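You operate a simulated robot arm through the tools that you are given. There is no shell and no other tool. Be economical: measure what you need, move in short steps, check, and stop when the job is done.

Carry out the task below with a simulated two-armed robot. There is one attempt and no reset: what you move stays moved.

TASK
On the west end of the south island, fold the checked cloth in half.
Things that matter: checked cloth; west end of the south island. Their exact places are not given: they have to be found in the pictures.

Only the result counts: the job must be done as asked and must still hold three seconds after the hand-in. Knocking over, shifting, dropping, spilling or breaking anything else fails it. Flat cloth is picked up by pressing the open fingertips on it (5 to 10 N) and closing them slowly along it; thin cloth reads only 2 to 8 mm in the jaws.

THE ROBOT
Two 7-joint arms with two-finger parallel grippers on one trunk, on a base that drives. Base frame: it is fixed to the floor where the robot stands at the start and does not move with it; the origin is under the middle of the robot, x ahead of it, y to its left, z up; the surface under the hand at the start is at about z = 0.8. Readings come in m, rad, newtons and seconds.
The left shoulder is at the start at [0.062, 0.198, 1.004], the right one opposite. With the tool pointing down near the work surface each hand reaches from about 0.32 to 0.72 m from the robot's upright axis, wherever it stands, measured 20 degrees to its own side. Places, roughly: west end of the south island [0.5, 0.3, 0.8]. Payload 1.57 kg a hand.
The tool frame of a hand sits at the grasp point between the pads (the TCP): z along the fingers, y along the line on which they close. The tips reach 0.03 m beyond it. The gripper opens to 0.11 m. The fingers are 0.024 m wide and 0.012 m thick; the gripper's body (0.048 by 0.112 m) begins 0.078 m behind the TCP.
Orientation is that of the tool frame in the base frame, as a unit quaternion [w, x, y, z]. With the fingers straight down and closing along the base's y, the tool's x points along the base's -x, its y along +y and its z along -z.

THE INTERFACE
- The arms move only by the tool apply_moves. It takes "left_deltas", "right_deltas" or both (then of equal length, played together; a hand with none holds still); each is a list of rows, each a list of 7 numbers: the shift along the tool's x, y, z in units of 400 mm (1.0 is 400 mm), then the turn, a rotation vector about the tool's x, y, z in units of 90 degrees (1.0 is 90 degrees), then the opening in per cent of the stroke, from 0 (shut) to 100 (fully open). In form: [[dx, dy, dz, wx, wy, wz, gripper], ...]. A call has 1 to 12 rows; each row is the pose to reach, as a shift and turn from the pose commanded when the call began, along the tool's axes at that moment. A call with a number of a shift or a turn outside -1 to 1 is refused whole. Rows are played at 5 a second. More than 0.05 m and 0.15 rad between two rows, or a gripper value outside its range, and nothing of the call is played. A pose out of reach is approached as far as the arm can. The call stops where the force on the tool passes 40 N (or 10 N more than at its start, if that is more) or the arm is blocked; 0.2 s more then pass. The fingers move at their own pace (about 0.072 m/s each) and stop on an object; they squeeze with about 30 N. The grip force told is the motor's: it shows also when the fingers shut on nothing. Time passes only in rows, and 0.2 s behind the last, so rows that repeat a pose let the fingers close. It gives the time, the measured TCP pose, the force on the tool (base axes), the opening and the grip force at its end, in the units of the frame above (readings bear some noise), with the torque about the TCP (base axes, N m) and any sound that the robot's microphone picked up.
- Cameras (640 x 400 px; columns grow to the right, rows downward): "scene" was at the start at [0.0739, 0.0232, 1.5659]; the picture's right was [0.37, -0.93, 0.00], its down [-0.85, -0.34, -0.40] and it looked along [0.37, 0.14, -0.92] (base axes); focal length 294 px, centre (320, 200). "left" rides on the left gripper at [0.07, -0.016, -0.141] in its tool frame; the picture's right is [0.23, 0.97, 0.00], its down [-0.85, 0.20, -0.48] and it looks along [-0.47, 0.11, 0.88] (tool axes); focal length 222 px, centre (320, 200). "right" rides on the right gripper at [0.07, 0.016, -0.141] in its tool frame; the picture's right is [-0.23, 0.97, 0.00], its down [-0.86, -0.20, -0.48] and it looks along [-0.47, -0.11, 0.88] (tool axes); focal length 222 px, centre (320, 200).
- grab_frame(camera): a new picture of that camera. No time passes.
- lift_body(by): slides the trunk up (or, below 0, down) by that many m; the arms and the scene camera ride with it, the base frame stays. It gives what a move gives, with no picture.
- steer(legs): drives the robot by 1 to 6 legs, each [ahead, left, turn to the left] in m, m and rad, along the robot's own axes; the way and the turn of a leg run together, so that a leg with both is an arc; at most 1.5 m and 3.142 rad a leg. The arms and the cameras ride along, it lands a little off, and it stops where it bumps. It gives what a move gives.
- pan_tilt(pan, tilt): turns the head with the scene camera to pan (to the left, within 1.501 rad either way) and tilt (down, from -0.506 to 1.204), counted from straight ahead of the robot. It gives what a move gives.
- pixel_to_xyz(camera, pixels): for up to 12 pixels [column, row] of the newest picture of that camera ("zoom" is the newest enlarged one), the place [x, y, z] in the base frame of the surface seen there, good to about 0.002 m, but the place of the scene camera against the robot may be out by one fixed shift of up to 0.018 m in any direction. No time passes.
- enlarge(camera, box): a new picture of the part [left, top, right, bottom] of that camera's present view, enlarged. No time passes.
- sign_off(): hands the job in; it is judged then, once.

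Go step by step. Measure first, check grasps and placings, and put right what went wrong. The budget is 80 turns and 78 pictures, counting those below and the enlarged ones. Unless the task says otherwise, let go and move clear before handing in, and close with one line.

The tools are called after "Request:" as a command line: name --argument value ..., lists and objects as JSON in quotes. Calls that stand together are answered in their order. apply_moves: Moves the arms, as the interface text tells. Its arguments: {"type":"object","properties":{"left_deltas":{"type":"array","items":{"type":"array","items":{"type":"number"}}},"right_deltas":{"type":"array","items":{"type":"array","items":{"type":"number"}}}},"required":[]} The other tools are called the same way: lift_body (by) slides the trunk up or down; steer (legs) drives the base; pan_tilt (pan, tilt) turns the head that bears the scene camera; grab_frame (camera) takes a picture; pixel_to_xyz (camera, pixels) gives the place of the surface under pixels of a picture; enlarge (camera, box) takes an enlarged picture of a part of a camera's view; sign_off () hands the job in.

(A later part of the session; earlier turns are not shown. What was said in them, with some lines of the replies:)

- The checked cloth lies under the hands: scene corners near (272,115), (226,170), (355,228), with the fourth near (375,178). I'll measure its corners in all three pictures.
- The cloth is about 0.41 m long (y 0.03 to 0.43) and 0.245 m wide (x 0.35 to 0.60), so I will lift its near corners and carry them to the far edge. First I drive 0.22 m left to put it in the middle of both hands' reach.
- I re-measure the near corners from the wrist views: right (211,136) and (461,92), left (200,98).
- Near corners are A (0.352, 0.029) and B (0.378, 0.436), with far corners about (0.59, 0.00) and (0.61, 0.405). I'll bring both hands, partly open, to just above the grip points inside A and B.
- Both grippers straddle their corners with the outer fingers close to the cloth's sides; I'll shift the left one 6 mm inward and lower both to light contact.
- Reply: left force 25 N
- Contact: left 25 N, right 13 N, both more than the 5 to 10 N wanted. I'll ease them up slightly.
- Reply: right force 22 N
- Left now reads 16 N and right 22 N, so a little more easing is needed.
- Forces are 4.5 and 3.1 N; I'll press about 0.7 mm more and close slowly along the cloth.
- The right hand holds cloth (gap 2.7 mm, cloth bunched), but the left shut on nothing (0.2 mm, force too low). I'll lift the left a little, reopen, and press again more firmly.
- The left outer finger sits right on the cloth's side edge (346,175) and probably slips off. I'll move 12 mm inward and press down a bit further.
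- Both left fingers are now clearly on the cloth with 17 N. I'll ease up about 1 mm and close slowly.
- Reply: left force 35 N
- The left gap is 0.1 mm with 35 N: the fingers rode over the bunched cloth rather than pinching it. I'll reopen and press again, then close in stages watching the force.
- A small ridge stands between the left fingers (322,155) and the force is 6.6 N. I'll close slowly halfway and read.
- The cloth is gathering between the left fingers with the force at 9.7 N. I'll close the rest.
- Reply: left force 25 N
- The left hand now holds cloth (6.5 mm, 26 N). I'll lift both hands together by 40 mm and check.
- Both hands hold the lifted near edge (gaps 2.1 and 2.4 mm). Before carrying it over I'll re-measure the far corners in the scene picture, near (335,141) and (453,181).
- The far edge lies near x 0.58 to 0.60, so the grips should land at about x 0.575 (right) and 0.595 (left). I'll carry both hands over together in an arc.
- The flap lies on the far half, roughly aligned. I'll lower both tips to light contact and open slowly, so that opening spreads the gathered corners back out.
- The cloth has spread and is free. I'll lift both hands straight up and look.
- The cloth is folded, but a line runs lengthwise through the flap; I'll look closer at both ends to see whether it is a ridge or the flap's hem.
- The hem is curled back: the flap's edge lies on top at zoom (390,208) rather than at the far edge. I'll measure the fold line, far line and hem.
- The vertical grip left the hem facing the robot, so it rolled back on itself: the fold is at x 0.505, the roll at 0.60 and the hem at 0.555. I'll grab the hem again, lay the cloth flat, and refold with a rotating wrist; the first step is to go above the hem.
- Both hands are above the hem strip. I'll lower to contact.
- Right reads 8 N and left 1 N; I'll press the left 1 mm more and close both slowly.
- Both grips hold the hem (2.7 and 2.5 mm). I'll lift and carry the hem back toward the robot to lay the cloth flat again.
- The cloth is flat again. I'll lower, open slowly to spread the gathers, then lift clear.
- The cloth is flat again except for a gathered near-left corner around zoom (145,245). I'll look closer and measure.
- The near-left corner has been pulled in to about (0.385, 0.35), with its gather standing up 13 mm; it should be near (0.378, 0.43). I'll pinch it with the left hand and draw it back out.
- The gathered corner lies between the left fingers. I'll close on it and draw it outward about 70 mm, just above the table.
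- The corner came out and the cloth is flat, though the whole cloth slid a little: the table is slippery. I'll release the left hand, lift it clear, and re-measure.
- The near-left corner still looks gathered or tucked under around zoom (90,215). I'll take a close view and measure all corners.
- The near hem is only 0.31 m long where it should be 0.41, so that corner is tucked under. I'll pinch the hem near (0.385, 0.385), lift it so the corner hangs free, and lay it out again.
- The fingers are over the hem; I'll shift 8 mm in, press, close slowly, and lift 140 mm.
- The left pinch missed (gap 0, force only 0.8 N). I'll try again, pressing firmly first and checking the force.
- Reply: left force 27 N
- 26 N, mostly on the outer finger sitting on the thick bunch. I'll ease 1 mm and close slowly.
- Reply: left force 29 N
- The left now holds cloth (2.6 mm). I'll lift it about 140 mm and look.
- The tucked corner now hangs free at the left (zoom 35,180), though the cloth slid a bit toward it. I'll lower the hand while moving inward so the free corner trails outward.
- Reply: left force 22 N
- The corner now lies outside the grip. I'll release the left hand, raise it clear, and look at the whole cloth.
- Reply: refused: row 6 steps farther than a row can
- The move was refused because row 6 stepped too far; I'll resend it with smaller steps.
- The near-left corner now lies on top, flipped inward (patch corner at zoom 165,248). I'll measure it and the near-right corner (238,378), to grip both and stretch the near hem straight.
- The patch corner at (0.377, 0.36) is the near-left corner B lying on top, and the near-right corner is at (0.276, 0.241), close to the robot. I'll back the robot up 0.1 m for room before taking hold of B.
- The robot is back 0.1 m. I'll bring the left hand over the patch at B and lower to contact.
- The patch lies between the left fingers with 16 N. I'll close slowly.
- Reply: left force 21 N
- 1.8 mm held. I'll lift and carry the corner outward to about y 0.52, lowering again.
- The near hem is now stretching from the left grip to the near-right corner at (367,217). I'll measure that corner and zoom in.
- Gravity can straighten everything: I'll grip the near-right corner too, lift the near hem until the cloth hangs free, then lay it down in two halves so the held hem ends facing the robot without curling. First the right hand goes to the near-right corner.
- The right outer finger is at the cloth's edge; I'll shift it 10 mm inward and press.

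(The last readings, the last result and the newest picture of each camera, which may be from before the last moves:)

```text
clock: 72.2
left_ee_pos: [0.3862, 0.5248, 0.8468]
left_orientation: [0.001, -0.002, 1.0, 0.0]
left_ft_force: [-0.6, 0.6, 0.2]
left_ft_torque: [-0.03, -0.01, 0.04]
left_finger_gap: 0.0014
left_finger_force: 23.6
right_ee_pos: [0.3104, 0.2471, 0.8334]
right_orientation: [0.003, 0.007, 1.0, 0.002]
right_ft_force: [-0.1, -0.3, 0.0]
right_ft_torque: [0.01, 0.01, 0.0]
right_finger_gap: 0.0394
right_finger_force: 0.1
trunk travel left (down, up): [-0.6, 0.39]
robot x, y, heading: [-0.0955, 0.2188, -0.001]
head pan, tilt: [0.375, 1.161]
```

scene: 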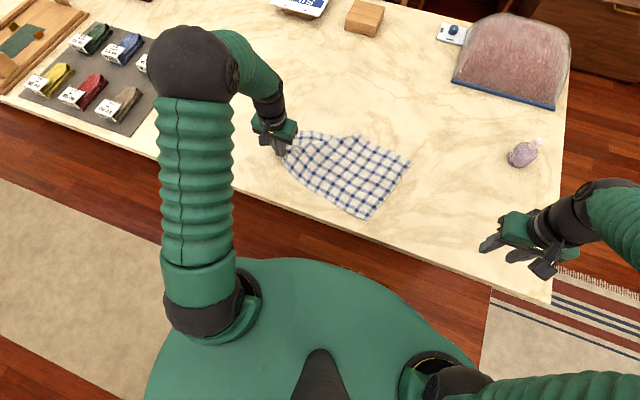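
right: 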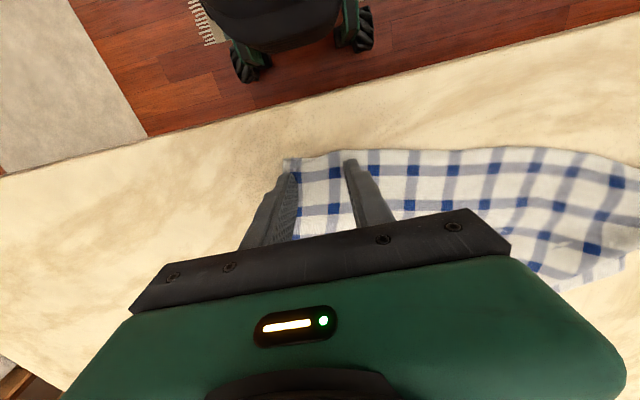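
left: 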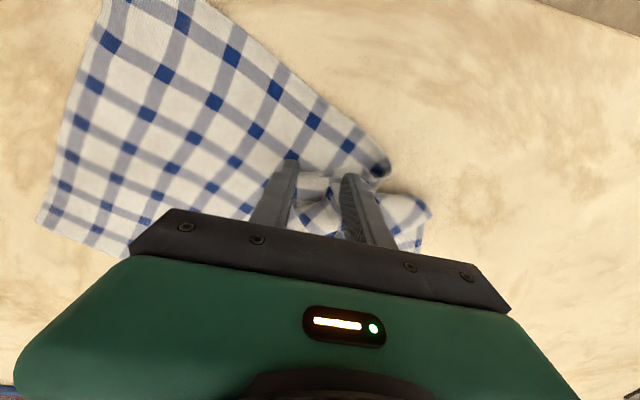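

The right arm stops short there (y 0.247, no contact): it is at its limit across the centre. I'll raise the right hand, give slack with the left by moving it 0.08 m inward, then drive 0.09 m left, which leaves the cloth where it is.

Request:
apply_moves --left_deltas '[[0, -0.05, -0.01, 0, 0, 0, 0], [0, -0.1, -0.02, 0, 0, 0, 0], [0, -0.15, -0.02, 0, 0, 0, 0], [0, -0.2, -0.02, 0, 0, 0, 0]]' --right_deltas '[[0, -0.025, -0.08, 0, 0, 0, 36], [0, -0.12, -0.14, 0, 0, 0, 36], [0, -0.22, -0.14, 0, 0, 0, 36], [0, -0.3, -0.14, 0, 0, 0, 36]]'

Request:
steer --legs '[[0, 0.09, 0]]'

Request:
enlarge --camera "scene" --box '[250, 115, 490, 265]'

```text
clock: 73.2
left_ee_pos: [0.3855, 0.443, 0.8543]
left_orientation: [0.0, -0.001, 1.0, 0.0]
left_ft_force: [0.0, -0.1, 0.2]
left_ft_torque: [-0.01, -0.01, -0.01]
left_finger_gap: 0.0017
left_finger_force: 23.4
right_ee_pos: [0.305, 0.1296, 0.8866]
right_orientation: [0.002, -0.002, 1.0, 0.001]
right_ft_force: [0.2, 0.4, 0.5]
right_ft_torque: [0.05, 0.0, 0.0]
right_finger_gap: 0.0393
right_finger_force: 0.0
trunk travel left (down, up): [-0.6, 0.39]
robot x, y, heading: [-0.1003, 0.2234, 0.005]
head pan, tilt: [0.375, 1.161]
```

```text
clock: 74.3
left_ee_pos: [0.3851, 0.5066, 0.86]
left_orientation: [0.001, 0.001, 1.0, 0.012]
left_ft_force: [0.3, -1.4, 0.0]
left_ft_torque: [0.12, -0.01, 0.01]
left_finger_gap: 0.0016
left_finger_force: 22.8
right_ee_pos: [0.3057, 0.1927, 0.8843]
right_orientation: [0.002, 0.002, 1.0, 0.012]
right_ft_force: [0.2, -1.3, -0.1]
right_ft_torque: [0.15, 0.03, -0.03]
right_finger_gap: 0.0395
right_finger_force: 0.0
trunk travel left (down, up): [-0.6, 0.39]
robot x, y, heading: [-0.0987, 0.307, 0.005]
head pan, tilt: [0.375, 1.161]
```

```text
2.67 times, centred on (370, 190) of scene
```

zoom: 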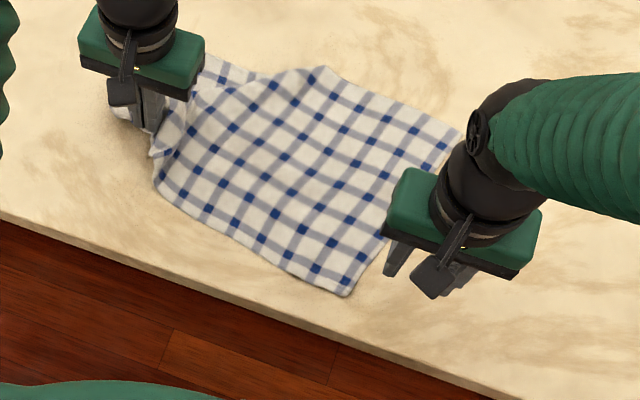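

The near-right corner is now at zoom (345,293). I'll measure it.

Request:
pixel_to_xyz --camera "zoom" --pixels '[[345, 293], [325, 275], [300, 278], [160, 185], [458, 133]]'

```text
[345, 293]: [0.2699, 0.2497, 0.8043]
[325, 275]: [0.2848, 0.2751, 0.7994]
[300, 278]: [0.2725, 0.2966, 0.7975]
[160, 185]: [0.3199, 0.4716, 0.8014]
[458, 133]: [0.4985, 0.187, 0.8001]
```

The corner is at about (0.273, 0.253), so the right grip goes to (0.285, 0.286).

Request:
apply_moves --right_deltas '[[0.02, 0.08, 0, 0, 0, 0, 36], [0.04, 0.16, 0.02, 0, 0, 0, 36], [0.05, 0.233, 0.05, 0, 0, 0, 36], [0.05, 0.233, 0.09, 0, 0, 0, 36], [0.05, 0.233, 0.115, 0, 0, 0, 36], [0.05, 0.233, 0.125, 0, 0, 0, 36], [0.05, 0.233, 0.129, 0, 0, 0, 36], [0.05, 0.233, 0.129, 0, 0, 0, 36]]'

Request:
grab_frame --camera "right"

```text
clock: 76.1
left_ee_pos: [0.3849, 0.5305, 0.8536]
left_orientation: [0.002, 0.0, 1.0, -0.001]
left_ft_force: [-0.2, 0.9, 0.0]
left_ft_torque: [-0.02, 0.0, 0.04]
left_finger_gap: 0.0016
left_finger_force: 23.5
right_ee_pos: [0.2851, 0.3093, 0.8345]
right_orientation: [0.002, 0.003, 1.0, -0.002]
right_ft_force: [-0.7, -0.5, -0.6]
right_ft_torque: [-0.03, -0.02, 0.0]
right_finger_gap: 0.0394
right_finger_force: 0.0
trunk travel left (down, up): [-0.6, 0.39]
robot x, y, heading: [-0.1013, 0.3055, 0.001]
head pan, tilt: [0.375, 1.161]
```

```text
16 pictures are left
```

right: 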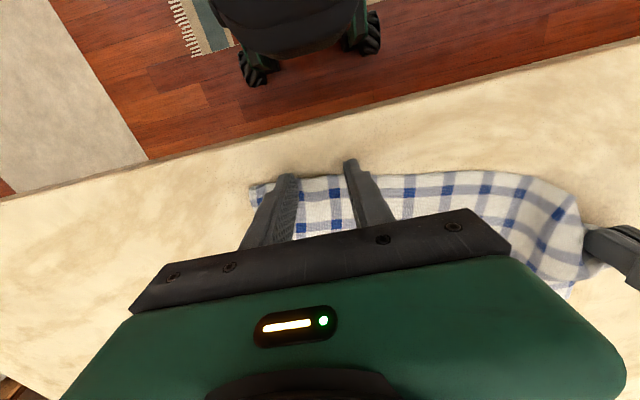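

The hand settled at y 0.309, with the corner about 20 mm outside the outer finger. I'll shift 14 mm back and press.

Request:
apply_moves --right_deltas '[[0, -0.02, -0.02, 0, 0, 0, 36], [0, -0.035, -0.01, 0, 0, 0, 36], [0, -0.035, 0.002, 0, 0, 0, 36], [0, -0.035, 0.006, 0, 0, 0, 36], [0, -0.035, 0.006, 0, 0, 0, 36], [0, -0.035, 0.006, 0, 0, 0, 36]]'

```text
clock: 77.5
left_ee_pos: [0.3854, 0.5263, 0.8535]
left_orientation: [0.001, 0.001, 1.0, 0.0]
left_ft_force: [-0.1, -0.4, -0.5]
left_ft_torque: [0.0, -0.03, 0.02]
left_finger_gap: 0.0015
left_finger_force: 23.2
right_ee_pos: [0.285, 0.2946, 0.8329]
right_orientation: [0.002, 0.002, 1.0, -0.001]
right_ft_force: [-1.0, -0.3, 0.4]
right_ft_torque: [0.01, -0.02, 0.02]
right_finger_gap: 0.0396
right_finger_force: 0.2
trunk travel left (down, up): [-0.6, 0.39]
robot x, y, heading: [-0.0987, 0.3004, 0.001]
head pan, tilt: [0.375, 1.161]
```

Barely touching; I'll press about 2 mm more.

Request:
apply_moves --right_deltas '[[0, 0, 0.003, 0, 0, 0, 36], [0, 0, 0.005, 0, 0, 0, 36], [0, 0, 0.005, 0, 0, 0, 36]]'

```text
clock: 78.3
left_ee_pos: [0.3853, 0.528, 0.8544]
left_orientation: [0.001, 0.0, 1.0, 0.0]
left_ft_force: [0.4, 0.4, -0.2]
left_ft_torque: [0.0, 0.05, -0.03]
left_finger_gap: 0.0016
left_finger_force: 23.3
right_ee_pos: [0.2855, 0.2932, 0.8318]
right_orientation: [0.002, 0.002, 1.0, 0.0]
right_ft_force: [-0.3, -0.8, 0.9]
right_ft_torque: [-0.01, 0.0, 0.05]
right_finger_gap: 0.0397
right_finger_force: 0.1
trunk travel left (down, up): [-0.6, 0.39]
robot x, y, heading: [-0.0987, 0.3014, -0.004]
head pan, tilt: [0.375, 1.161]
```

Request:
apply_moves --right_deltas '[[0, 0, 0.002, 0, 0, 0, 36], [0, 0, 0.005, 0, 0, 0, 36], [0, 0, 0.005, 0, 0, 0, 36]]'

```text
clock: 79.1
left_ee_pos: [0.3833, 0.5265, 0.8551]
left_orientation: [0.003, 0.001, 1.0, 0.0]
left_ft_force: [0.3, -0.2, -0.4]
left_ft_torque: [-0.01, 0.0, 0.03]
left_finger_gap: 0.0015
left_finger_force: 23.4
right_ee_pos: [0.285, 0.2931, 0.8322]
right_orientation: [0.005, 0.003, 1.0, 0.001]
right_ft_force: [2.8, -3.8, 26.9]
right_ft_torque: [-0.44, -0.18, 0.02]
right_finger_gap: 0.0402
right_finger_force: 0.4
trunk travel left (down, up): [-0.6, 0.39]
robot x, y, heading: [-0.0986, 0.3046, 0.003]
head pan, tilt: [0.375, 1.161]
```

Contact now reads 27 N. I'll ease 1.8 mm and close slowly.

Request:
apply_moves --right_deltas '[[0, 0, -0.003, 0, 0, 0, 36], [0, 0, -0.003, 0, 0, 0, 32], [0, 0, -0.003, 0, 0, 0, 28], [0, 0, -0.003, 0, 0, 0, 24], [0, 0, -0.003, 0, 0, 0, 20], [0, 0, -0.003, 0, 0, 0, 16], [0, 0, -0.003, 0, 0, 0, 12], [0, 0, -0.003, 0, 0, 0, 8], [0, 0, -0.003, 0, 0, 0, 4], [0, 0, -0.003, 0, 0, 0, 0], [0, 0, -0.003, 0, 0, 0, 0]]'

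```text
clock: 81.5
left_ee_pos: [0.3846, 0.5283, 0.8553]
left_orientation: [0.002, 0.001, 1.0, 0.0]
left_ft_force: [0.8, -0.3, 0.2]
left_ft_torque: [-0.04, 0.01, 0.01]
left_finger_gap: 0.0016
left_finger_force: 22.7
right_ee_pos: [0.2829, 0.294, 0.832]
right_orientation: [0.002, 0.001, 1.0, 0.0]
right_ft_force: [-0.6, -0.7, 22.5]
right_ft_torque: [0.03, -0.08, -0.04]
right_finger_gap: 0.0001
right_finger_force: 21.6
trunk travel left (down, up): [-0.6, 0.39]
robot x, y, heading: [-0.0959, 0.3026, 0.007]
head pan, tilt: [0.375, 1.161]
```

Missed (0.1 mm) while pressing hard, so it rode over the cloth again. I'll raise, reopen, and set a lighter press.

Request:
apply_moves --right_deltas '[[0, 0, -0.03, 0, 0, 0, 0], [0, 0, -0.04, 0, 0, 0, 20], [0, 0, -0.04, 0, 0, 0, 36], [0, 0, -0.04, 0, 0, 0, 36], [0, 0, -0.015, 0, 0, 0, 36], [0, 0, -0.004, 0, 0, 0, 36], [0, 0, -0.001, 0, 0, 0, 36], [0, 0, -0.001, 0, 0, 0, 36], [0, 0, -0.001, 0, 0, 0, 36]]'

Request:
grab_frame --camera "right"

```text
clock: 83.5
left_ee_pos: [0.3851, 0.5281, 0.8539]
left_orientation: [0.001, 0.002, 1.0, 0.0]
left_ft_force: [0.6, 0.0, -0.6]
left_ft_torque: [0.0, 0.01, 0.01]
left_finger_gap: 0.0014
left_finger_force: 23.6
right_ee_pos: [0.2853, 0.2933, 0.8325]
right_orientation: [0.003, 0.001, 1.0, 0.0]
right_ft_force: [1.1, -0.5, 9.4]
right_ft_torque: [-0.1, 0.0, 0.02]
right_finger_gap: 0.0394
right_finger_force: 0.1
trunk travel left (down, up): [-0.6, 0.39]
robot x, y, heading: [-0.1, 0.3034, -0.004]
head pan, tilt: [0.375, 1.161]
```

```text
15 pictures are left
```

right: 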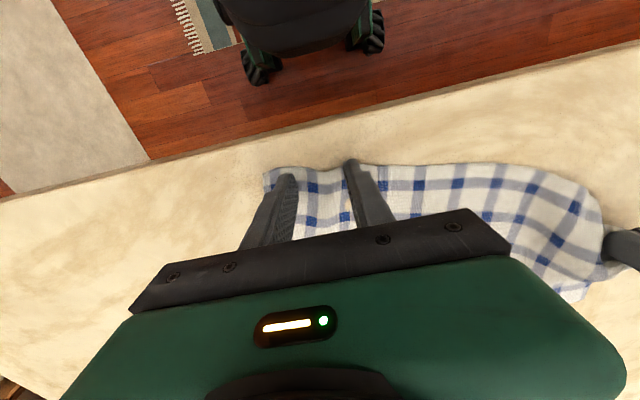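

9.4 N with both fingers on the cloth near the corner. I'll close slowly at constant height.

Request:
apply_moves --right_deltas '[[0, 0, 0, 0, 0, 0, 33], [0, 0, 0, 0, 0, 0, 30], [0, 0, 0, 0, 0, 0, 27], [0, 0, 0, 0, 0, 0, 24], [0, 0, 0, 0, 0, 0, 21], [0, 0, 0, 0, 0, 0, 18], [0, 0, 0, 0, 0, 0, 15], [0, 0, 0, 0, 0, 0, 12], [0, 0, 0, 0, 0, 0, 8], [0, 0, 0, 0, 0, 0, 4], [0, 0, 0, 0, 0, 0, 0], [0, 0, 0, 0, 0, 0, 0]]'

```text
clock: 86.1
left_ee_pos: [0.3836, 0.5271, 0.8551]
left_orientation: [0.002, 0.001, 1.0, -0.001]
left_ft_force: [1.2, 0.0, -0.7]
left_ft_torque: [0.01, 0.04, 0.0]
left_finger_gap: 0.0013
left_finger_force: 23.5
right_ee_pos: [0.2848, 0.2937, 0.8316]
right_orientation: [0.002, 0.002, 1.0, 0.0]
right_ft_force: [0.6, -0.1, 15.5]
right_ft_torque: [0.0, 0.01, -0.02]
right_finger_gap: 0.0022
right_finger_force: 23.1
trunk travel left (down, up): [-0.6, 0.39]
robot x, y, heading: [-0.098, 0.3072, 0.001]
head pan, tilt: [0.375, 1.161]
```

The right now holds (2.2 mm) and the left still does (1.3 mm). I'll lift both, spreading them to 0.32 m apart, until the cloth hangs free.

Request:
apply_moves --left_deltas '[[-0.009, -0.007, -0.064, 0, 0, 0, 0], [-0.017, -0.015, -0.127, 0, 0, 0, 0], [-0.026, -0.022, -0.191, 0, 0, 0, 0], [-0.035, -0.03, -0.255, 0, 0, 0, 0], [-0.044, -0.037, -0.319, 0, 0, 0, 0], [-0.052, -0.045, -0.382, 0, 0, 0, 0], [-0.061, -0.052, -0.446, 0, 0, 0, 0], [-0.07, -0.06, -0.51, 0, 0, 0, 0], [-0.079, -0.067, -0.574, 0, 0, 0, 0], [-0.0875, -0.075, -0.6375, 0, 0, 0, 0], [-0.0875, -0.075, -0.6375, 0, 0, 0, 0]]' --right_deltas '[[-0.034, -0.028, -0.07, 0, 0, 0, 0], [-0.067, -0.057, -0.14, 0, 0, 0, 0], [-0.101, -0.085, -0.21, 0, 0, 0, 0], [-0.135, -0.114, -0.28, 0, 0, 0, 0], [-0.169, -0.142, -0.35, 0, 0, 0, 0], [-0.202, -0.171, -0.42, 0, 0, 0, 0], [-0.236, -0.2, -0.49, 0, 0, 0, 0], [-0.27, -0.228, -0.56, 0, 0, 0, 0], [-0.304, -0.257, -0.63, 0, 0, 0, 0], [-0.3375, -0.285, -0.7, 0, 0, 0, 0], [-0.3375, -0.285, -0.7, 0, 0, 0, 0]]'

Request:
grab_frame --camera "scene"

```text
clock: 88.5
left_ee_pos: [0.4198, 0.4981, 1.1087]
left_orientation: [0.002, 0.0, 1.0, 0.002]
left_ft_force: [-0.4, -0.8, 0.3]
left_ft_torque: [0.01, 0.0, 0.01]
left_finger_gap: 0.0
left_finger_force: 21.5
right_ee_pos: [0.4188, 0.1763, 1.1124]
right_orientation: [0.002, 0.002, 1.0, -0.001]
right_ft_force: [0.2, -0.2, 0.3]
right_ft_torque: [-0.07, 0.0, -0.01]
right_finger_gap: 0.0021
right_finger_force: 24.3
trunk travel left (down, up): [-0.6, 0.39]
robot x, y, heading: [-0.0998, 0.3012, 0.005]
head pan, tilt: [0.375, 1.161]
```

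```text
14 pictures are left
```

scene: 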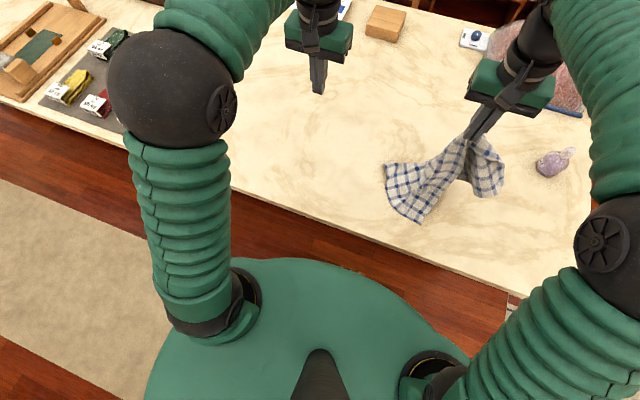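

The left slipped off, but the right still holds the near-right corner (2.1 mm) and the cloth hangs from it. I'll measure the small bottle at (550,163) to stay clear, then lay the cloth out by lowering toward the robot and to the right.

Request:
pixel_to_xyz --camera "scene" --pixels '[[548, 165], [570, 152], [540, 170], [420, 220], [388, 168], [500, 190], [460, 170]]'

```text
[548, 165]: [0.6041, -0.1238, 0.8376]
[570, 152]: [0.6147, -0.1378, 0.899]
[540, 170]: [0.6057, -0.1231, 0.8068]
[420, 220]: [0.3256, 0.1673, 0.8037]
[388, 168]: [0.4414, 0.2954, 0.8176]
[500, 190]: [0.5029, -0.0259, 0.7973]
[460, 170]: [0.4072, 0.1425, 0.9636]
```

The bottle is at (0.605, -0.125), clear of my path. I'll lower the right hand while drawing toward the robot and right, so the rest of the cloth trails behind and lies out.

Request:
apply_moves --right_deltas '[[0.0, 0.0, 0.09, 0, 0, 0, 0], [0.02, -0.02, 0.18, 0, 0, 0, 0], [0.04, -0.05, 0.27, 0, 0, 0, 0], [0.06, -0.08, 0.36, 0, 0, 0, 0], [0.08, -0.11, 0.44, 0, 0, 0, 0], [0.11, -0.15, 0.52, 0, 0, 0, 0], [0.14, -0.19, 0.58, 0, 0, 0, 0], [0.17, -0.23, 0.63, 0, 0, 0, 0], [0.2, -0.26, 0.66, 0, 0, 0, 0], [0.225, -0.29, 0.675, 0, 0, 0, 0], [0.225, -0.34, 0.675, 0, 0, 0, 0], [0.225, -0.38, 0.675, 0, 0, 0, 0]]'

Request:
enlarge --camera "scene" --box '[330, 110, 570, 260]'

```text
clock: 91.1
left_ee_pos: [0.4205, 0.4958, 1.1115]
left_orientation: [0.002, 0.0, 1.0, 0.001]
left_ft_force: [0.0, 0.1, -0.1]
left_ft_torque: [0.03, 0.0, -0.02]
left_finger_gap: 0.0
left_finger_force: 21.9
right_ee_pos: [0.3304, 0.0256, 0.8407]
right_orientation: [0.002, 0.002, 1.0, 0.0]
right_ft_force: [0.6, 0.3, 0.7]
right_ft_torque: [0.03, -0.01, -0.02]
right_finger_gap: 0.0024
right_finger_force: 24.3
trunk travel left (down, up): [-0.6, 0.39]
robot x, y, heading: [-0.0988, 0.3064, -0.001]
head pan, tilt: [0.375, 1.161]
```

```text
2.67 times, centred on (450, 185) of scene
```

zoom: 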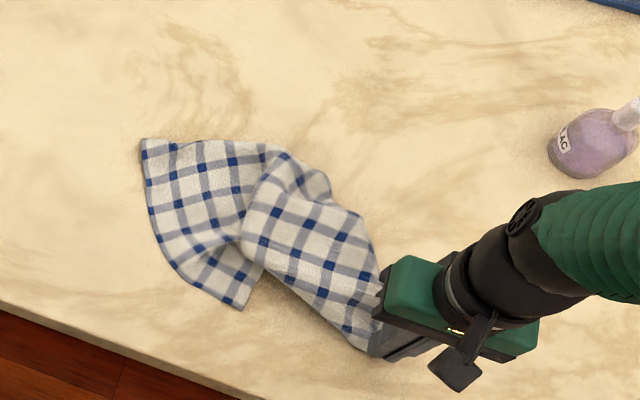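

The left end is lying out: corners at zoom (243,308), toward the robot, and (143,140). I'll measure them so the left hand can take the near one.

Request:
pixel_to_xyz --camera "zoom" --pixels '[[242, 306], [145, 142], [170, 262], [264, 266], [230, 275], [265, 148], [360, 348], [375, 265], [325, 180], [245, 225]]'

Request:
grab_frame --camera "right"

```text
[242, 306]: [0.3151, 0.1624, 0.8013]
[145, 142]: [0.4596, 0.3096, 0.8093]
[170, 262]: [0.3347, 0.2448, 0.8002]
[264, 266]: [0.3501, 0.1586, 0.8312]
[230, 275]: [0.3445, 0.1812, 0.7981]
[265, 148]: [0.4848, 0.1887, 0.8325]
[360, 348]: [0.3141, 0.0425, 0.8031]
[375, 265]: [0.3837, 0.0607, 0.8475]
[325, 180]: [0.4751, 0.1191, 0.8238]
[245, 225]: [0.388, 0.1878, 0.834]
```

```text
12 pictures are left
```

right: 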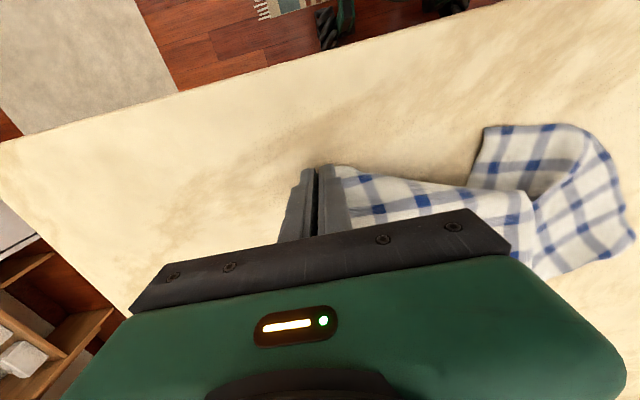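

Corner B is at (0.319, 0.166), out of the left arm's reach from here. I'll give slack with the right hand (0.12 m inward), then drive 0.13 m right so the cloth stays put.

Request:
apply_moves --right_deltas '[[0, 0.06, -0.05, 0, 0, 0, 0], [0, 0.12, -0.07, 0, 0, 0, 0], [0, 0.18, -0.07, 0, 0, 0, 0], [0, 0.24, -0.07, 0, 0, 0, 0], [0, 0.3, -0.07, 0, 0, 0, 0], [0, 0.3, -0.07, 0, 0, 0, 0]]'

Request:
steer --legs '[[0, -0.13, 0]]'

Request:
enlarge --camera "scene" --box '[270, 110, 510, 260]'

```text
clock: 92.5
left_ee_pos: [0.421, 0.4965, 1.1101]
left_orientation: [0.001, 0.001, 1.0, 0.0]
left_ft_force: [-0.2, 0.3, 0.1]
left_ft_torque: [0.02, -0.02, -0.01]
left_finger_gap: 0.0
left_finger_force: 21.0
right_ee_pos: [0.3306, 0.148, 0.8687]
right_orientation: [0.002, 0.002, 1.0, 0.0]
right_ft_force: [-0.2, 0.7, 0.6]
right_ft_torque: [0.01, 0.03, -0.01]
right_finger_gap: 0.0022
right_finger_force: 23.6
trunk travel left (down, up): [-0.6, 0.39]
robot x, y, heading: [-0.1007, 0.3043, 0.003]
head pan, tilt: [0.375, 1.161]
```

```text
clock: 93.8
left_ee_pos: [0.421, 0.3805, 1.1078]
left_orientation: [0.001, 0.001, 1.0, -0.006]
left_ft_force: [0.0, 1.1, 0.0]
left_ft_torque: [-0.12, -0.02, 0.01]
left_finger_gap: 0.0
left_finger_force: 22.0
right_ee_pos: [0.3286, 0.0294, 0.8703]
right_orientation: [0.002, 0.001, 1.0, -0.006]
right_ft_force: [-1.0, 0.9, -0.4]
right_ft_torque: [-0.04, 0.02, -0.03]
right_finger_gap: 0.0021
right_finger_force: 23.7
trunk travel left (down, up): [-0.6, 0.39]
robot x, y, heading: [-0.1005, 0.1723, -0.001]
head pan, tilt: [0.375, 1.161]
```

```text
2.67 times, centred on (390, 185) of scene
```

zoom: 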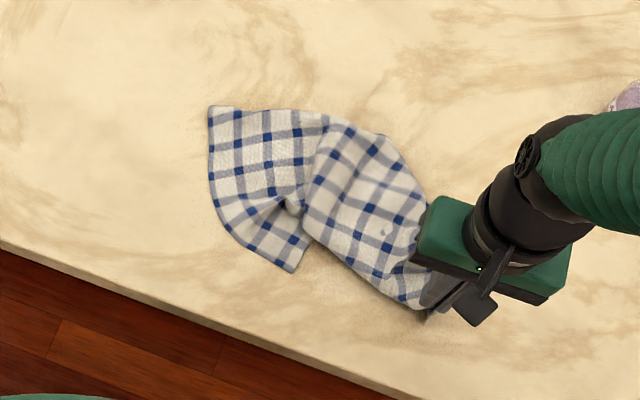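

B is now at zoom (293,272). I'll measure it and its edges.

Request:
pixel_to_xyz --camera "zoom" --pixels '[[292, 270], [250, 250], [228, 228], [308, 245], [280, 245], [212, 108]]'

```text
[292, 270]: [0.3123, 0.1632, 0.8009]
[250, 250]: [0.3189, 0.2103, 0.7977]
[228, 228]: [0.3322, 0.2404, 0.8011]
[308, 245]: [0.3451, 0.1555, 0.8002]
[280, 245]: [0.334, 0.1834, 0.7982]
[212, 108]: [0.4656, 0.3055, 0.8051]
```

B is at (0.316, 0.167); the left grip goes to (0.335, 0.200). Moving down there with the fingers open.

Request:
apply_moves --left_deltas '[[0.02, -0.04, 0.08, 0, 0, 0, 20], [0.05, -0.09, 0.16, 0, 0, 0, 36], [0.08, -0.15, 0.24, 0, 0, 0, 36], [0.11, -0.21, 0.32, 0, 0, 0, 36], [0.14, -0.27, 0.4, 0, 0, 0, 36], [0.17, -0.33, 0.48, 0, 0, 0, 36], [0.2, -0.38, 0.55, 0, 0, 0, 36], [0.215, -0.411, 0.61, 0, 0, 0, 36], [0.215, -0.411, 0.65, 0, 0, 0, 36], [0.215, -0.411, 0.675, 0, 0, 0, 36], [0.215, -0.411, 0.683, 0, 0, 0, 36], [0.215, -0.411, 0.685, 0, 0, 0, 36]]'

Request:
grab_frame --camera "left"

```text
clock: 96.4
left_ee_pos: [0.3336, 0.1983, 0.8363]
left_orientation: [0.003, 0.001, 1.0, 0.004]
left_ft_force: [0.1, -0.1, -0.3]
left_ft_torque: [0.03, -0.02, -0.02]
left_finger_gap: 0.0398
left_finger_force: 0.1
right_ee_pos: [0.3276, 0.012, 0.8687]
right_orientation: [0.002, 0.002, 1.0, 0.004]
right_ft_force: [0.7, 0.3, -1.0]
right_ft_torque: [0.0, -0.01, 0.0]
right_finger_gap: 0.0024
right_finger_force: 23.2
trunk travel left (down, up): [-0.6, 0.39]
robot x, y, heading: [-0.0969, 0.1731, 0.001]
head pan, tilt: [0.375, 1.161]
```

```text
10 pictures are left
```

left: 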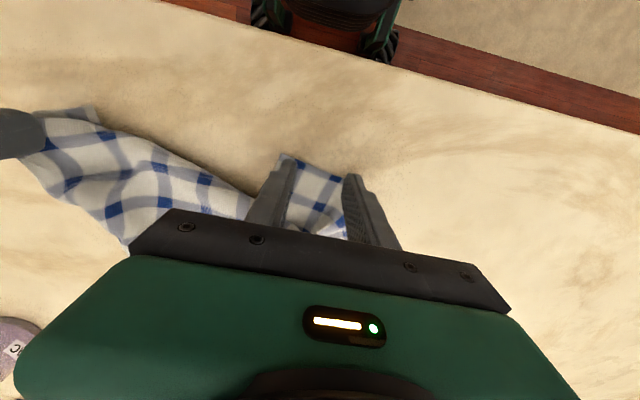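

The corner flap lies between the left fingers. I'll press down to contact.

Request:
apply_moves --left_deltas '[[0, 0, 0.006, 0, 0, 0, 36], [0, 0, 0.01, 0, 0, 0, 36], [0, 0, 0.011, 0, 0, 0, 36], [0, 0, 0.011, 0, 0, 0, 36]]'

```text
clock: 97.4
left_ee_pos: [0.3348, 0.1988, 0.8324]
left_orientation: [0.002, 0.0, 1.0, 0.003]
left_ft_force: [-0.8, -0.7, 3.8]
left_ft_torque: [-0.09, -0.01, 0.0]
left_finger_gap: 0.0395
left_finger_force: 0.0
right_ee_pos: [0.3279, 0.0161, 0.8692]
right_orientation: [0.002, 0.002, 1.0, 0.002]
right_ft_force: [0.7, -0.1, -0.4]
right_ft_torque: [-0.01, 0.02, 0.01]
right_finger_gap: 0.0023
right_finger_force: 23.5
trunk travel left (down, up): [-0.6, 0.39]
robot x, y, heading: [-0.0971, 0.1735, 0.001]
head pan, tilt: [0.375, 1.161]
```

3.8 N; I'll press 0.8 mm more and close slowly.

Request:
apply_moves --left_deltas '[[0, 0, 0.002, 0, 0, 0, 36], [0, 0, 0.002, 0, 0, 0, 32], [0, 0, 0.002, 0, 0, 0, 28], [0, 0, 0.002, 0, 0, 0, 24], [0, 0, 0.002, 0, 0, 0, 21], [0, 0, 0.002, 0, 0, 0, 18], [0, 0, 0.002, 0, 0, 0, 15], [0, 0, 0.002, 0, 0, 0, 12], [0, 0, 0.002, 0, 0, 0, 8], [0, 0, 0.002, 0, 0, 0, 4], [0, 0, 0.002, 0, 0, 0, 0], [0, 0, 0.002, 0, 0, 0, 0]]'

```text
clock: 100.0
left_ee_pos: [0.3327, 0.1982, 0.8299]
left_orientation: [0.004, 0.001, 1.0, 0.002]
left_ft_force: [-1.3, -1.6, 20.9]
left_ft_torque: [-0.15, -0.04, -0.02]
left_finger_gap: 0.0
left_finger_force: 21.3
right_ee_pos: [0.3274, 0.0136, 0.869]
right_orientation: [0.002, 0.002, 1.0, 0.003]
right_ft_force: [0.5, 0.2, 0.6]
right_ft_torque: [0.01, 0.02, -0.01]
right_finger_gap: 0.0024
right_finger_force: 23.5
trunk travel left (down, up): [-0.6, 0.39]
robot x, y, heading: [-0.0999, 0.1778, 0.002]
head pan, tilt: [0.375, 1.161]
```

Missed again (0.0 mm); a second press on the formed ridge has worked before. I'll raise, reopen, and press again.

Request:
apply_moves --left_deltas '[[0, 0, -0.03, 0, 0, 0, 0], [-0.01, 0.01, -0.04, 0, 0, 0, 20], [-0.01, 0.01, -0.04, 0, 0, 0, 36], [-0.01, 0.01, -0.04, 0, 0, 0, 36], [-0.01, 0.01, -0.015, 0, 0, 0, 36], [-0.01, 0.01, -0.004, 0, 0, 0, 36], [-0.01, 0.01, -0.001, 0, 0, 0, 36], [-0.01, 0.01, -0.001, 0, 0, 0, 36], [-0.01, 0.01, -0.001, 0, 0, 0, 36]]'

```text
clock: 102.0
left_ee_pos: [0.3382, 0.2047, 0.8322]
left_orientation: [0.003, 0.0, 1.0, 0.003]
left_ft_force: [0.6, -0.8, 7.4]
left_ft_torque: [-0.09, -0.02, 0.01]
left_finger_gap: 0.0393
left_finger_force: 0.1
right_ee_pos: [0.3268, 0.0134, 0.8683]
right_orientation: [0.002, 0.002, 1.0, 0.002]
right_ft_force: [-0.7, 0.4, 0.5]
right_ft_torque: [-0.02, 0.01, 0.0]
right_finger_gap: 0.0023
right_finger_force: 23.7
trunk travel left (down, up): [-0.6, 0.39]
robot x, y, heading: [-0.0981, 0.1725, -0.003]
head pan, tilt: [0.375, 1.161]
```

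7.4 N, in the right range. Closing slowly.

Request:
apply_moves --left_deltas '[[0, 0, 0.001, 0, 0, 0, 33], [0, 0, 0.001, 0, 0, 0, 30], [0, 0, 0.001, 0, 0, 0, 27], [0, 0, 0.001, 0, 0, 0, 24], [0, 0, 0.001, 0, 0, 0, 21], [0, 0, 0.001, 0, 0, 0, 18], [0, 0, 0, 0, 0, 0, 15], [0, 0, 0, 0, 0, 0, 12], [0, 0, 0, 0, 0, 0, 8], [0, 0, 0, 0, 0, 0, 4], [0, 0, 0, 0, 0, 0, 0], [0, 0, 0, 0, 0, 0, 0]]'

```text
clock: 104.6
left_ee_pos: [0.3377, 0.2044, 0.832]
left_orientation: [0.003, 0.001, 1.0, 0.002]
left_ft_force: [1.6, 0.1, 13.3]
left_ft_torque: [-0.07, -0.03, 0.01]
left_finger_gap: 0.0025
left_finger_force: 24.1
right_ee_pos: [0.329, 0.0157, 0.8703]
right_orientation: [0.003, 0.002, 1.0, 0.003]
right_ft_force: [-0.2, -0.2, -0.3]
right_ft_torque: [0.0, 0.0, 0.03]
right_finger_gap: 0.0025
right_finger_force: 23.5
trunk travel left (down, up): [-0.6, 0.39]
robot x, y, heading: [-0.0975, 0.1764, 0.001]
head pan, tilt: [0.375, 1.161]
```

Both hands hold (2.5 mm each). I'll lift and spread them so the cloth hangs from its near hem and unfolds by gravity.

Request:
apply_moves --left_deltas '[[0, 0.01, -0.06, 0, 0, 0, 0], [0, 0.03, -0.12, 0, 0, 0, 0], [-0.01, 0.06, -0.18, 0, 0, 0, 0], [-0.02, 0.1, -0.25, 0, 0, 0, 0], [-0.03, 0.14, -0.32, 0, 0, 0, 0], [-0.04, 0.19, -0.39, 0, 0, 0, 0], [-0.05, 0.23, -0.46, 0, 0, 0, 0], [-0.056, 0.27, -0.53, 0, 0, 0, 0], [-0.056, 0.31, -0.59, 0, 0, 0, 0], [-0.056, 0.335, -0.6325, 0, 0, 0, 0], [-0.056, 0.3515, -0.6325, 0, 0, 0, 0], [-0.056, 0.3515, -0.6325, 0, 0, 0, 0]]' --right_deltas '[[0, 0.002, -0.02, 0, 0, 0, 0], [0, 0.004, -0.06, 0, 0, 0, 0], [-0.01, 0.006, -0.11, 0, 0, 0, 0], [-0.02, 0.01, -0.17, 0, 0, 0, 0], [-0.03, 0.014, -0.23, 0, 0, 0, 0], [-0.04, 0.017, -0.29, 0, 0, 0, 0], [-0.05, 0.02, -0.36, 0, 0, 0, 0], [-0.06, 0.023, -0.42, 0, 0, 0, 0], [-0.07, 0.023, -0.48, 0, 0, 0, 0], [-0.0775, 0.023, -0.5375, 0, 0, 0, 0], [-0.0775, 0.023, -0.5375, 0, 0, 0, 0], [-0.0775, 0.023, -0.5375, 0, 0, 0, 0]]'

Request:
grab_frame --camera "scene"

```text
clock: 107.2
left_ee_pos: [0.3579, 0.3442, 1.0859]
left_orientation: [0.002, 0.001, 1.0, 0.002]
left_ft_force: [-1.0, -1.5, -0.7]
left_ft_torque: [-0.06, 0.0, -0.07]
left_finger_gap: 0.0024
left_finger_force: 24.2
right_ee_pos: [0.3569, 0.0234, 1.0834]
right_orientation: [0.003, 0.0, 1.0, 0.003]
right_ft_force: [-0.4, 1.7, 0.2]
right_ft_torque: [0.08, -0.02, -0.01]
right_finger_gap: 0.0022
right_finger_force: 23.4
trunk travel left (down, up): [-0.6, 0.39]
robot x, y, heading: [-0.0982, 0.1717, 0.001]
head pan, tilt: [0.375, 1.161]
```

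```text
9 pictures are left
```

scene: 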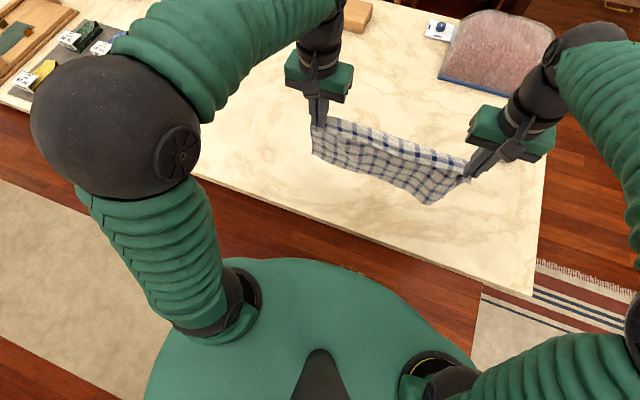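

The cloth hangs cleanly between the hands with gentle tension. I'll zoom and measure the hanging bottom edge before laying it down.

Request:
enlarge --camera "scene" --box '[290, 95, 490, 220]'

Request:
pixel_to_xyz --camera "scene" --pixels '[[313, 152], [345, 168], [390, 184], [428, 202], [460, 180], [326, 122], [465, 164], [400, 150], [390, 165]]'

```text
3.20 times, centred on (390, 158) of scene
```

zoom: 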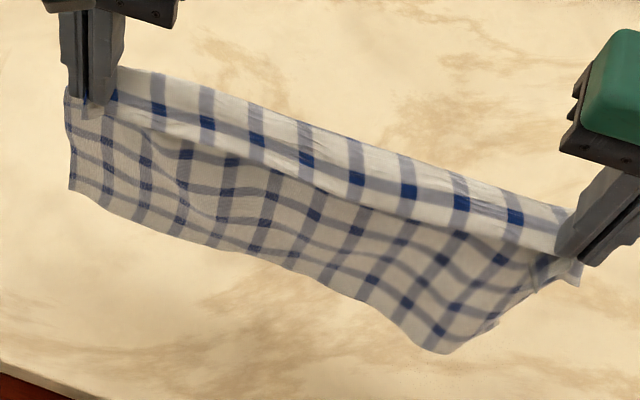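

```text
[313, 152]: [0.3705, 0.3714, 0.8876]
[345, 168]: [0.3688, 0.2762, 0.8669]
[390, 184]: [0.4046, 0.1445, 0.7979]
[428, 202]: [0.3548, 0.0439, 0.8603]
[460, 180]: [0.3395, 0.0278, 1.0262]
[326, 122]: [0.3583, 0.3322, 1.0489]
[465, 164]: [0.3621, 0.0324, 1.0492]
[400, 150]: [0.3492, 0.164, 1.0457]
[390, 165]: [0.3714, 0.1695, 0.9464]
```

The hem hangs over on the robot's side as a short flap, with the bottom edge at z about 0.87. I'll lay the lower half toward +x, then bring the upper half back toward the robot on top of it.

Request:
apply_moves --left_deltas '[[0, 0, 0.0875, 0, 0, 0, 0], [-0.0075, 0, 0.15, 0, 0, 0, 0], [-0.0825, 0, 0.225, 0, 0, 0, 0], [-0.1575, 0, 0.3, 0, 0, 0, 0], [-0.2325, 0, 0.3675, 0, 0, 0, 0], [-0.2875, 0, 0.42, 0, 0, 0, 0], [-0.2875, 0, 0.42, 0, 0, 0, 0], [-0.2325, 0, 0.4375, 0, 0, 0, 0], [-0.17, 0, 0.4675, 0, 0, 0, 0], [-0.1275, 0, 0.5125, 0, 0, 0, 0], [-0.1075, 0, 0.5425, 0, 0, 0, 0], [-0.1075, 0, 0.5425, 0, 0, 0, 0]]' --right_deltas '[[0, 0, 0.0875, 0, 0, 0, 0], [-0.0075, 0, 0.15, 0, 0, 0, 0], [-0.0825, 0, 0.225, 0, 0, 0, 0], [-0.1575, 0, 0.3, 0, 0, 0, 0], [-0.2325, 0, 0.3675, 0, 0, 0, 0], [-0.2875, 0, 0.42, 0, 0, 0, 0], [-0.2875, 0, 0.42, 0, 0, 0, 0], [-0.2325, 0, 0.4375, 0, 0, 0, 0], [-0.17, 0, 0.4675, 0, 0, 0, 0], [-0.1275, 0, 0.5125, 0, 0, 0, 0], [-0.1075, 0, 0.5425, 0, 0, 0, 0], [-0.1075, 0, 0.5425, 0, 0, 0, 0]]'

Request:
enlarge --camera "scene" --box '[290, 105, 490, 230]'

```text
clock: 109.8
left_ee_pos: [0.403, 0.3458, 0.8684]
left_orientation: [0.003, 0.0, 1.0, 0.002]
left_ft_force: [0.6, -2.2, 0.1]
left_ft_torque: [-0.06, 0.0, -0.05]
left_finger_gap: 0.0025
left_finger_force: 24.5
right_ee_pos: [0.4024, 0.0233, 0.8671]
right_orientation: [0.003, 0.002, 1.0, 0.002]
right_ft_force: [0.4, 1.6, -0.2]
right_ft_torque: [0.05, -0.04, 0.03]
right_finger_gap: 0.0025
right_finger_force: 23.8
trunk travel left (down, up): [-0.6, 0.39]
robot x, y, heading: [-0.0995, 0.1761, 0.001]
head pan, tilt: [0.375, 1.161]
```

```text
3.20 times, centred on (390, 168) of scene
```

zoom: 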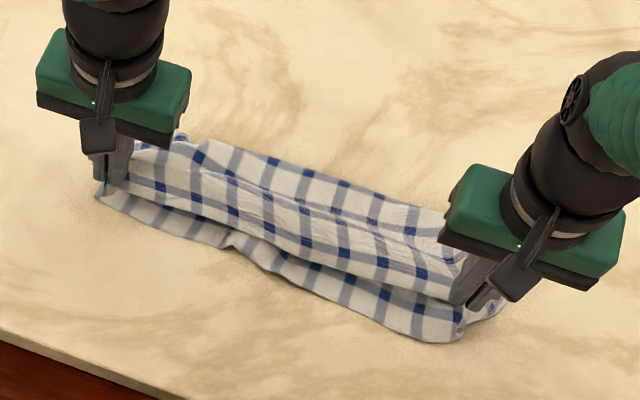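

The cloth is folding properly: the bottom layer's edge shows just in front of the hanging hem. I'll move 12 mm further toward the robot, lower, open slowly, and lift clear.

Request:
apply_moves --left_deltas '[[0.02, 0, 0, 0, 0, 0, 0], [0.035, 0, 0.01, 0, 0, 0, 0], [0.032, 0, 0.04, 0, 0, 0, 0], [0.028, 0, 0.065, 0, 0, 0, 0], [0.025, 0, 0.08, 0, 0, 0, 0], [0.025, 0, 0.08, 0, 0, 0, 8], [0.025, 0, 0.08, 0, 0, 0, 16], [0.025, 0, 0.08, 0, 0, 0, 24], [0.025, 0, 0.08, 0, 0, 0, 32], [0.025, 0, 0.03, 0, 0, 0, 32], [0.025, 0, -0.07, 0, 0, 0, 32], [0.025, 0, -0.18, 0, 0, 0, 32]]' --right_deltas '[[0.02, 0, 0, 0, 0, 0, 0], [0.035, 0, 0.01, 0, 0, 0, 0], [0.032, 0, 0.04, 0, 0, 0, 0], [0.028, 0, 0.065, 0, 0, 0, 0], [0.025, 0, 0.08, 0, 0, 0, 0], [0.025, 0, 0.08, 0, 0, 0, 8], [0.025, 0, 0.08, 0, 0, 0, 16], [0.025, 0, 0.08, 0, 0, 0, 24], [0.025, 0, 0.08, 0, 0, 0, 32], [0.025, 0, 0.03, 0, 0, 0, 32], [0.025, 0, -0.07, 0, 0, 0, 32], [0.025, 0, -0.18, 0, 0, 0, 32]]'

Request:
apply_moves --left_deltas '[[0, 0.08, -0.05, 0, 0, 0, 32], [0, 0.17, -0.1, 0, 0, 0, 32], [0, 0.26, -0.1, 0, 0, 0, 32], [0, 0.35, -0.1, 0, 0, 0, 32], [0, 0.4, -0.1, 0, 0, 0, 32]]' --right_deltas '[[0, -0.08, -0.05, 0, 0, 0, 32], [0, -0.17, -0.1, 0, 0, 0, 32], [0, -0.26, -0.1, 0, 0, 0, 32], [0, -0.35, -0.1, 0, 0, 0, 32], [0, -0.4, -0.1, 0, 0, 0, 32]]'

Request:
enlarge --camera "scene" --box '[290, 105, 490, 230]'

Request:
pixel_to_xyz --camera "zoom" --pixels '[[100, 195], [230, 245], [440, 335], [205, 145], [440, 215], [300, 235], [440, 285], [150, 140], [320, 180]]'

```text
clock: 112.4
left_ee_pos: [0.3925, 0.3447, 0.9419]
left_orientation: [0.002, 0.001, 1.0, 0.002]
left_ft_force: [0.8, -0.5, 0.4]
left_ft_torque: [0.0, 0.0, 0.0]
left_finger_gap: 0.0351
left_finger_force: 0.0
right_ee_pos: [0.3914, 0.0235, 0.9397]
right_orientation: [0.003, 0.001, 1.0, 0.004]
right_ft_force: [-0.2, -0.4, 1.0]
right_ft_torque: [-0.02, -0.03, -0.02]
right_finger_gap: 0.0351
right_finger_force: 0.0
trunk travel left (down, up): [-0.6, 0.39]
robot x, y, heading: [-0.102, 0.1733, -0.001]
head pan, tilt: [0.375, 1.161]
```

```text
clock: 113.6
left_ee_pos: [0.3936, 0.5036, 0.9815]
left_orientation: [0.002, 0.001, 1.0, 0.001]
left_ft_force: [-0.4, -0.5, 0.6]
left_ft_torque: [-0.02, 0.03, -0.01]
left_finger_gap: 0.0353
left_finger_force: 0.1
right_ee_pos: [0.3907, -0.1378, 0.978]
right_orientation: [0.003, 0.0, 1.0, 0.001]
right_ft_force: [0.9, 0.2, -0.3]
right_ft_torque: [0.01, 0.0, 0.0]
right_finger_gap: 0.035
right_finger_force: 0.2
trunk travel left (down, up): [-0.6, 0.39]
robot x, y, heading: [-0.0981, 0.1743, 0.002]
head pan, tilt: [0.375, 1.161]
```

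```text
3.20 times, centred on (390, 168) of scene
```

zoom: 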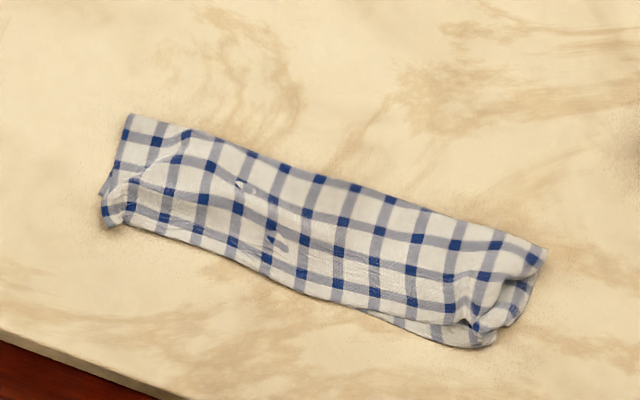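

```text
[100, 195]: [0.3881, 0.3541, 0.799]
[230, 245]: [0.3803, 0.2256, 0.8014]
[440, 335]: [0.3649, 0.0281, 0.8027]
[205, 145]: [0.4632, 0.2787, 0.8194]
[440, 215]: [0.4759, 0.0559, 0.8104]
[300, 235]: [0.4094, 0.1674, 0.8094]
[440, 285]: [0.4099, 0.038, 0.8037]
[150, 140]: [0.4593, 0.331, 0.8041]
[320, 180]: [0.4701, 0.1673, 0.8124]
```

The cloth now lies as a single folded strip, about 0.38 by 0.11 m, with the hem close to the bottom layer's edge and small gathers at the near corners. Both hands are open and clear, so I'm handing in.

Request:
sign_off

```text
The job is handed in.
```

I folded the checked cloth in half on the west end of the south island and handed the job in; small gathers remain at its near corners, and at the right end the bottom layer sticks out by about 2 cm.
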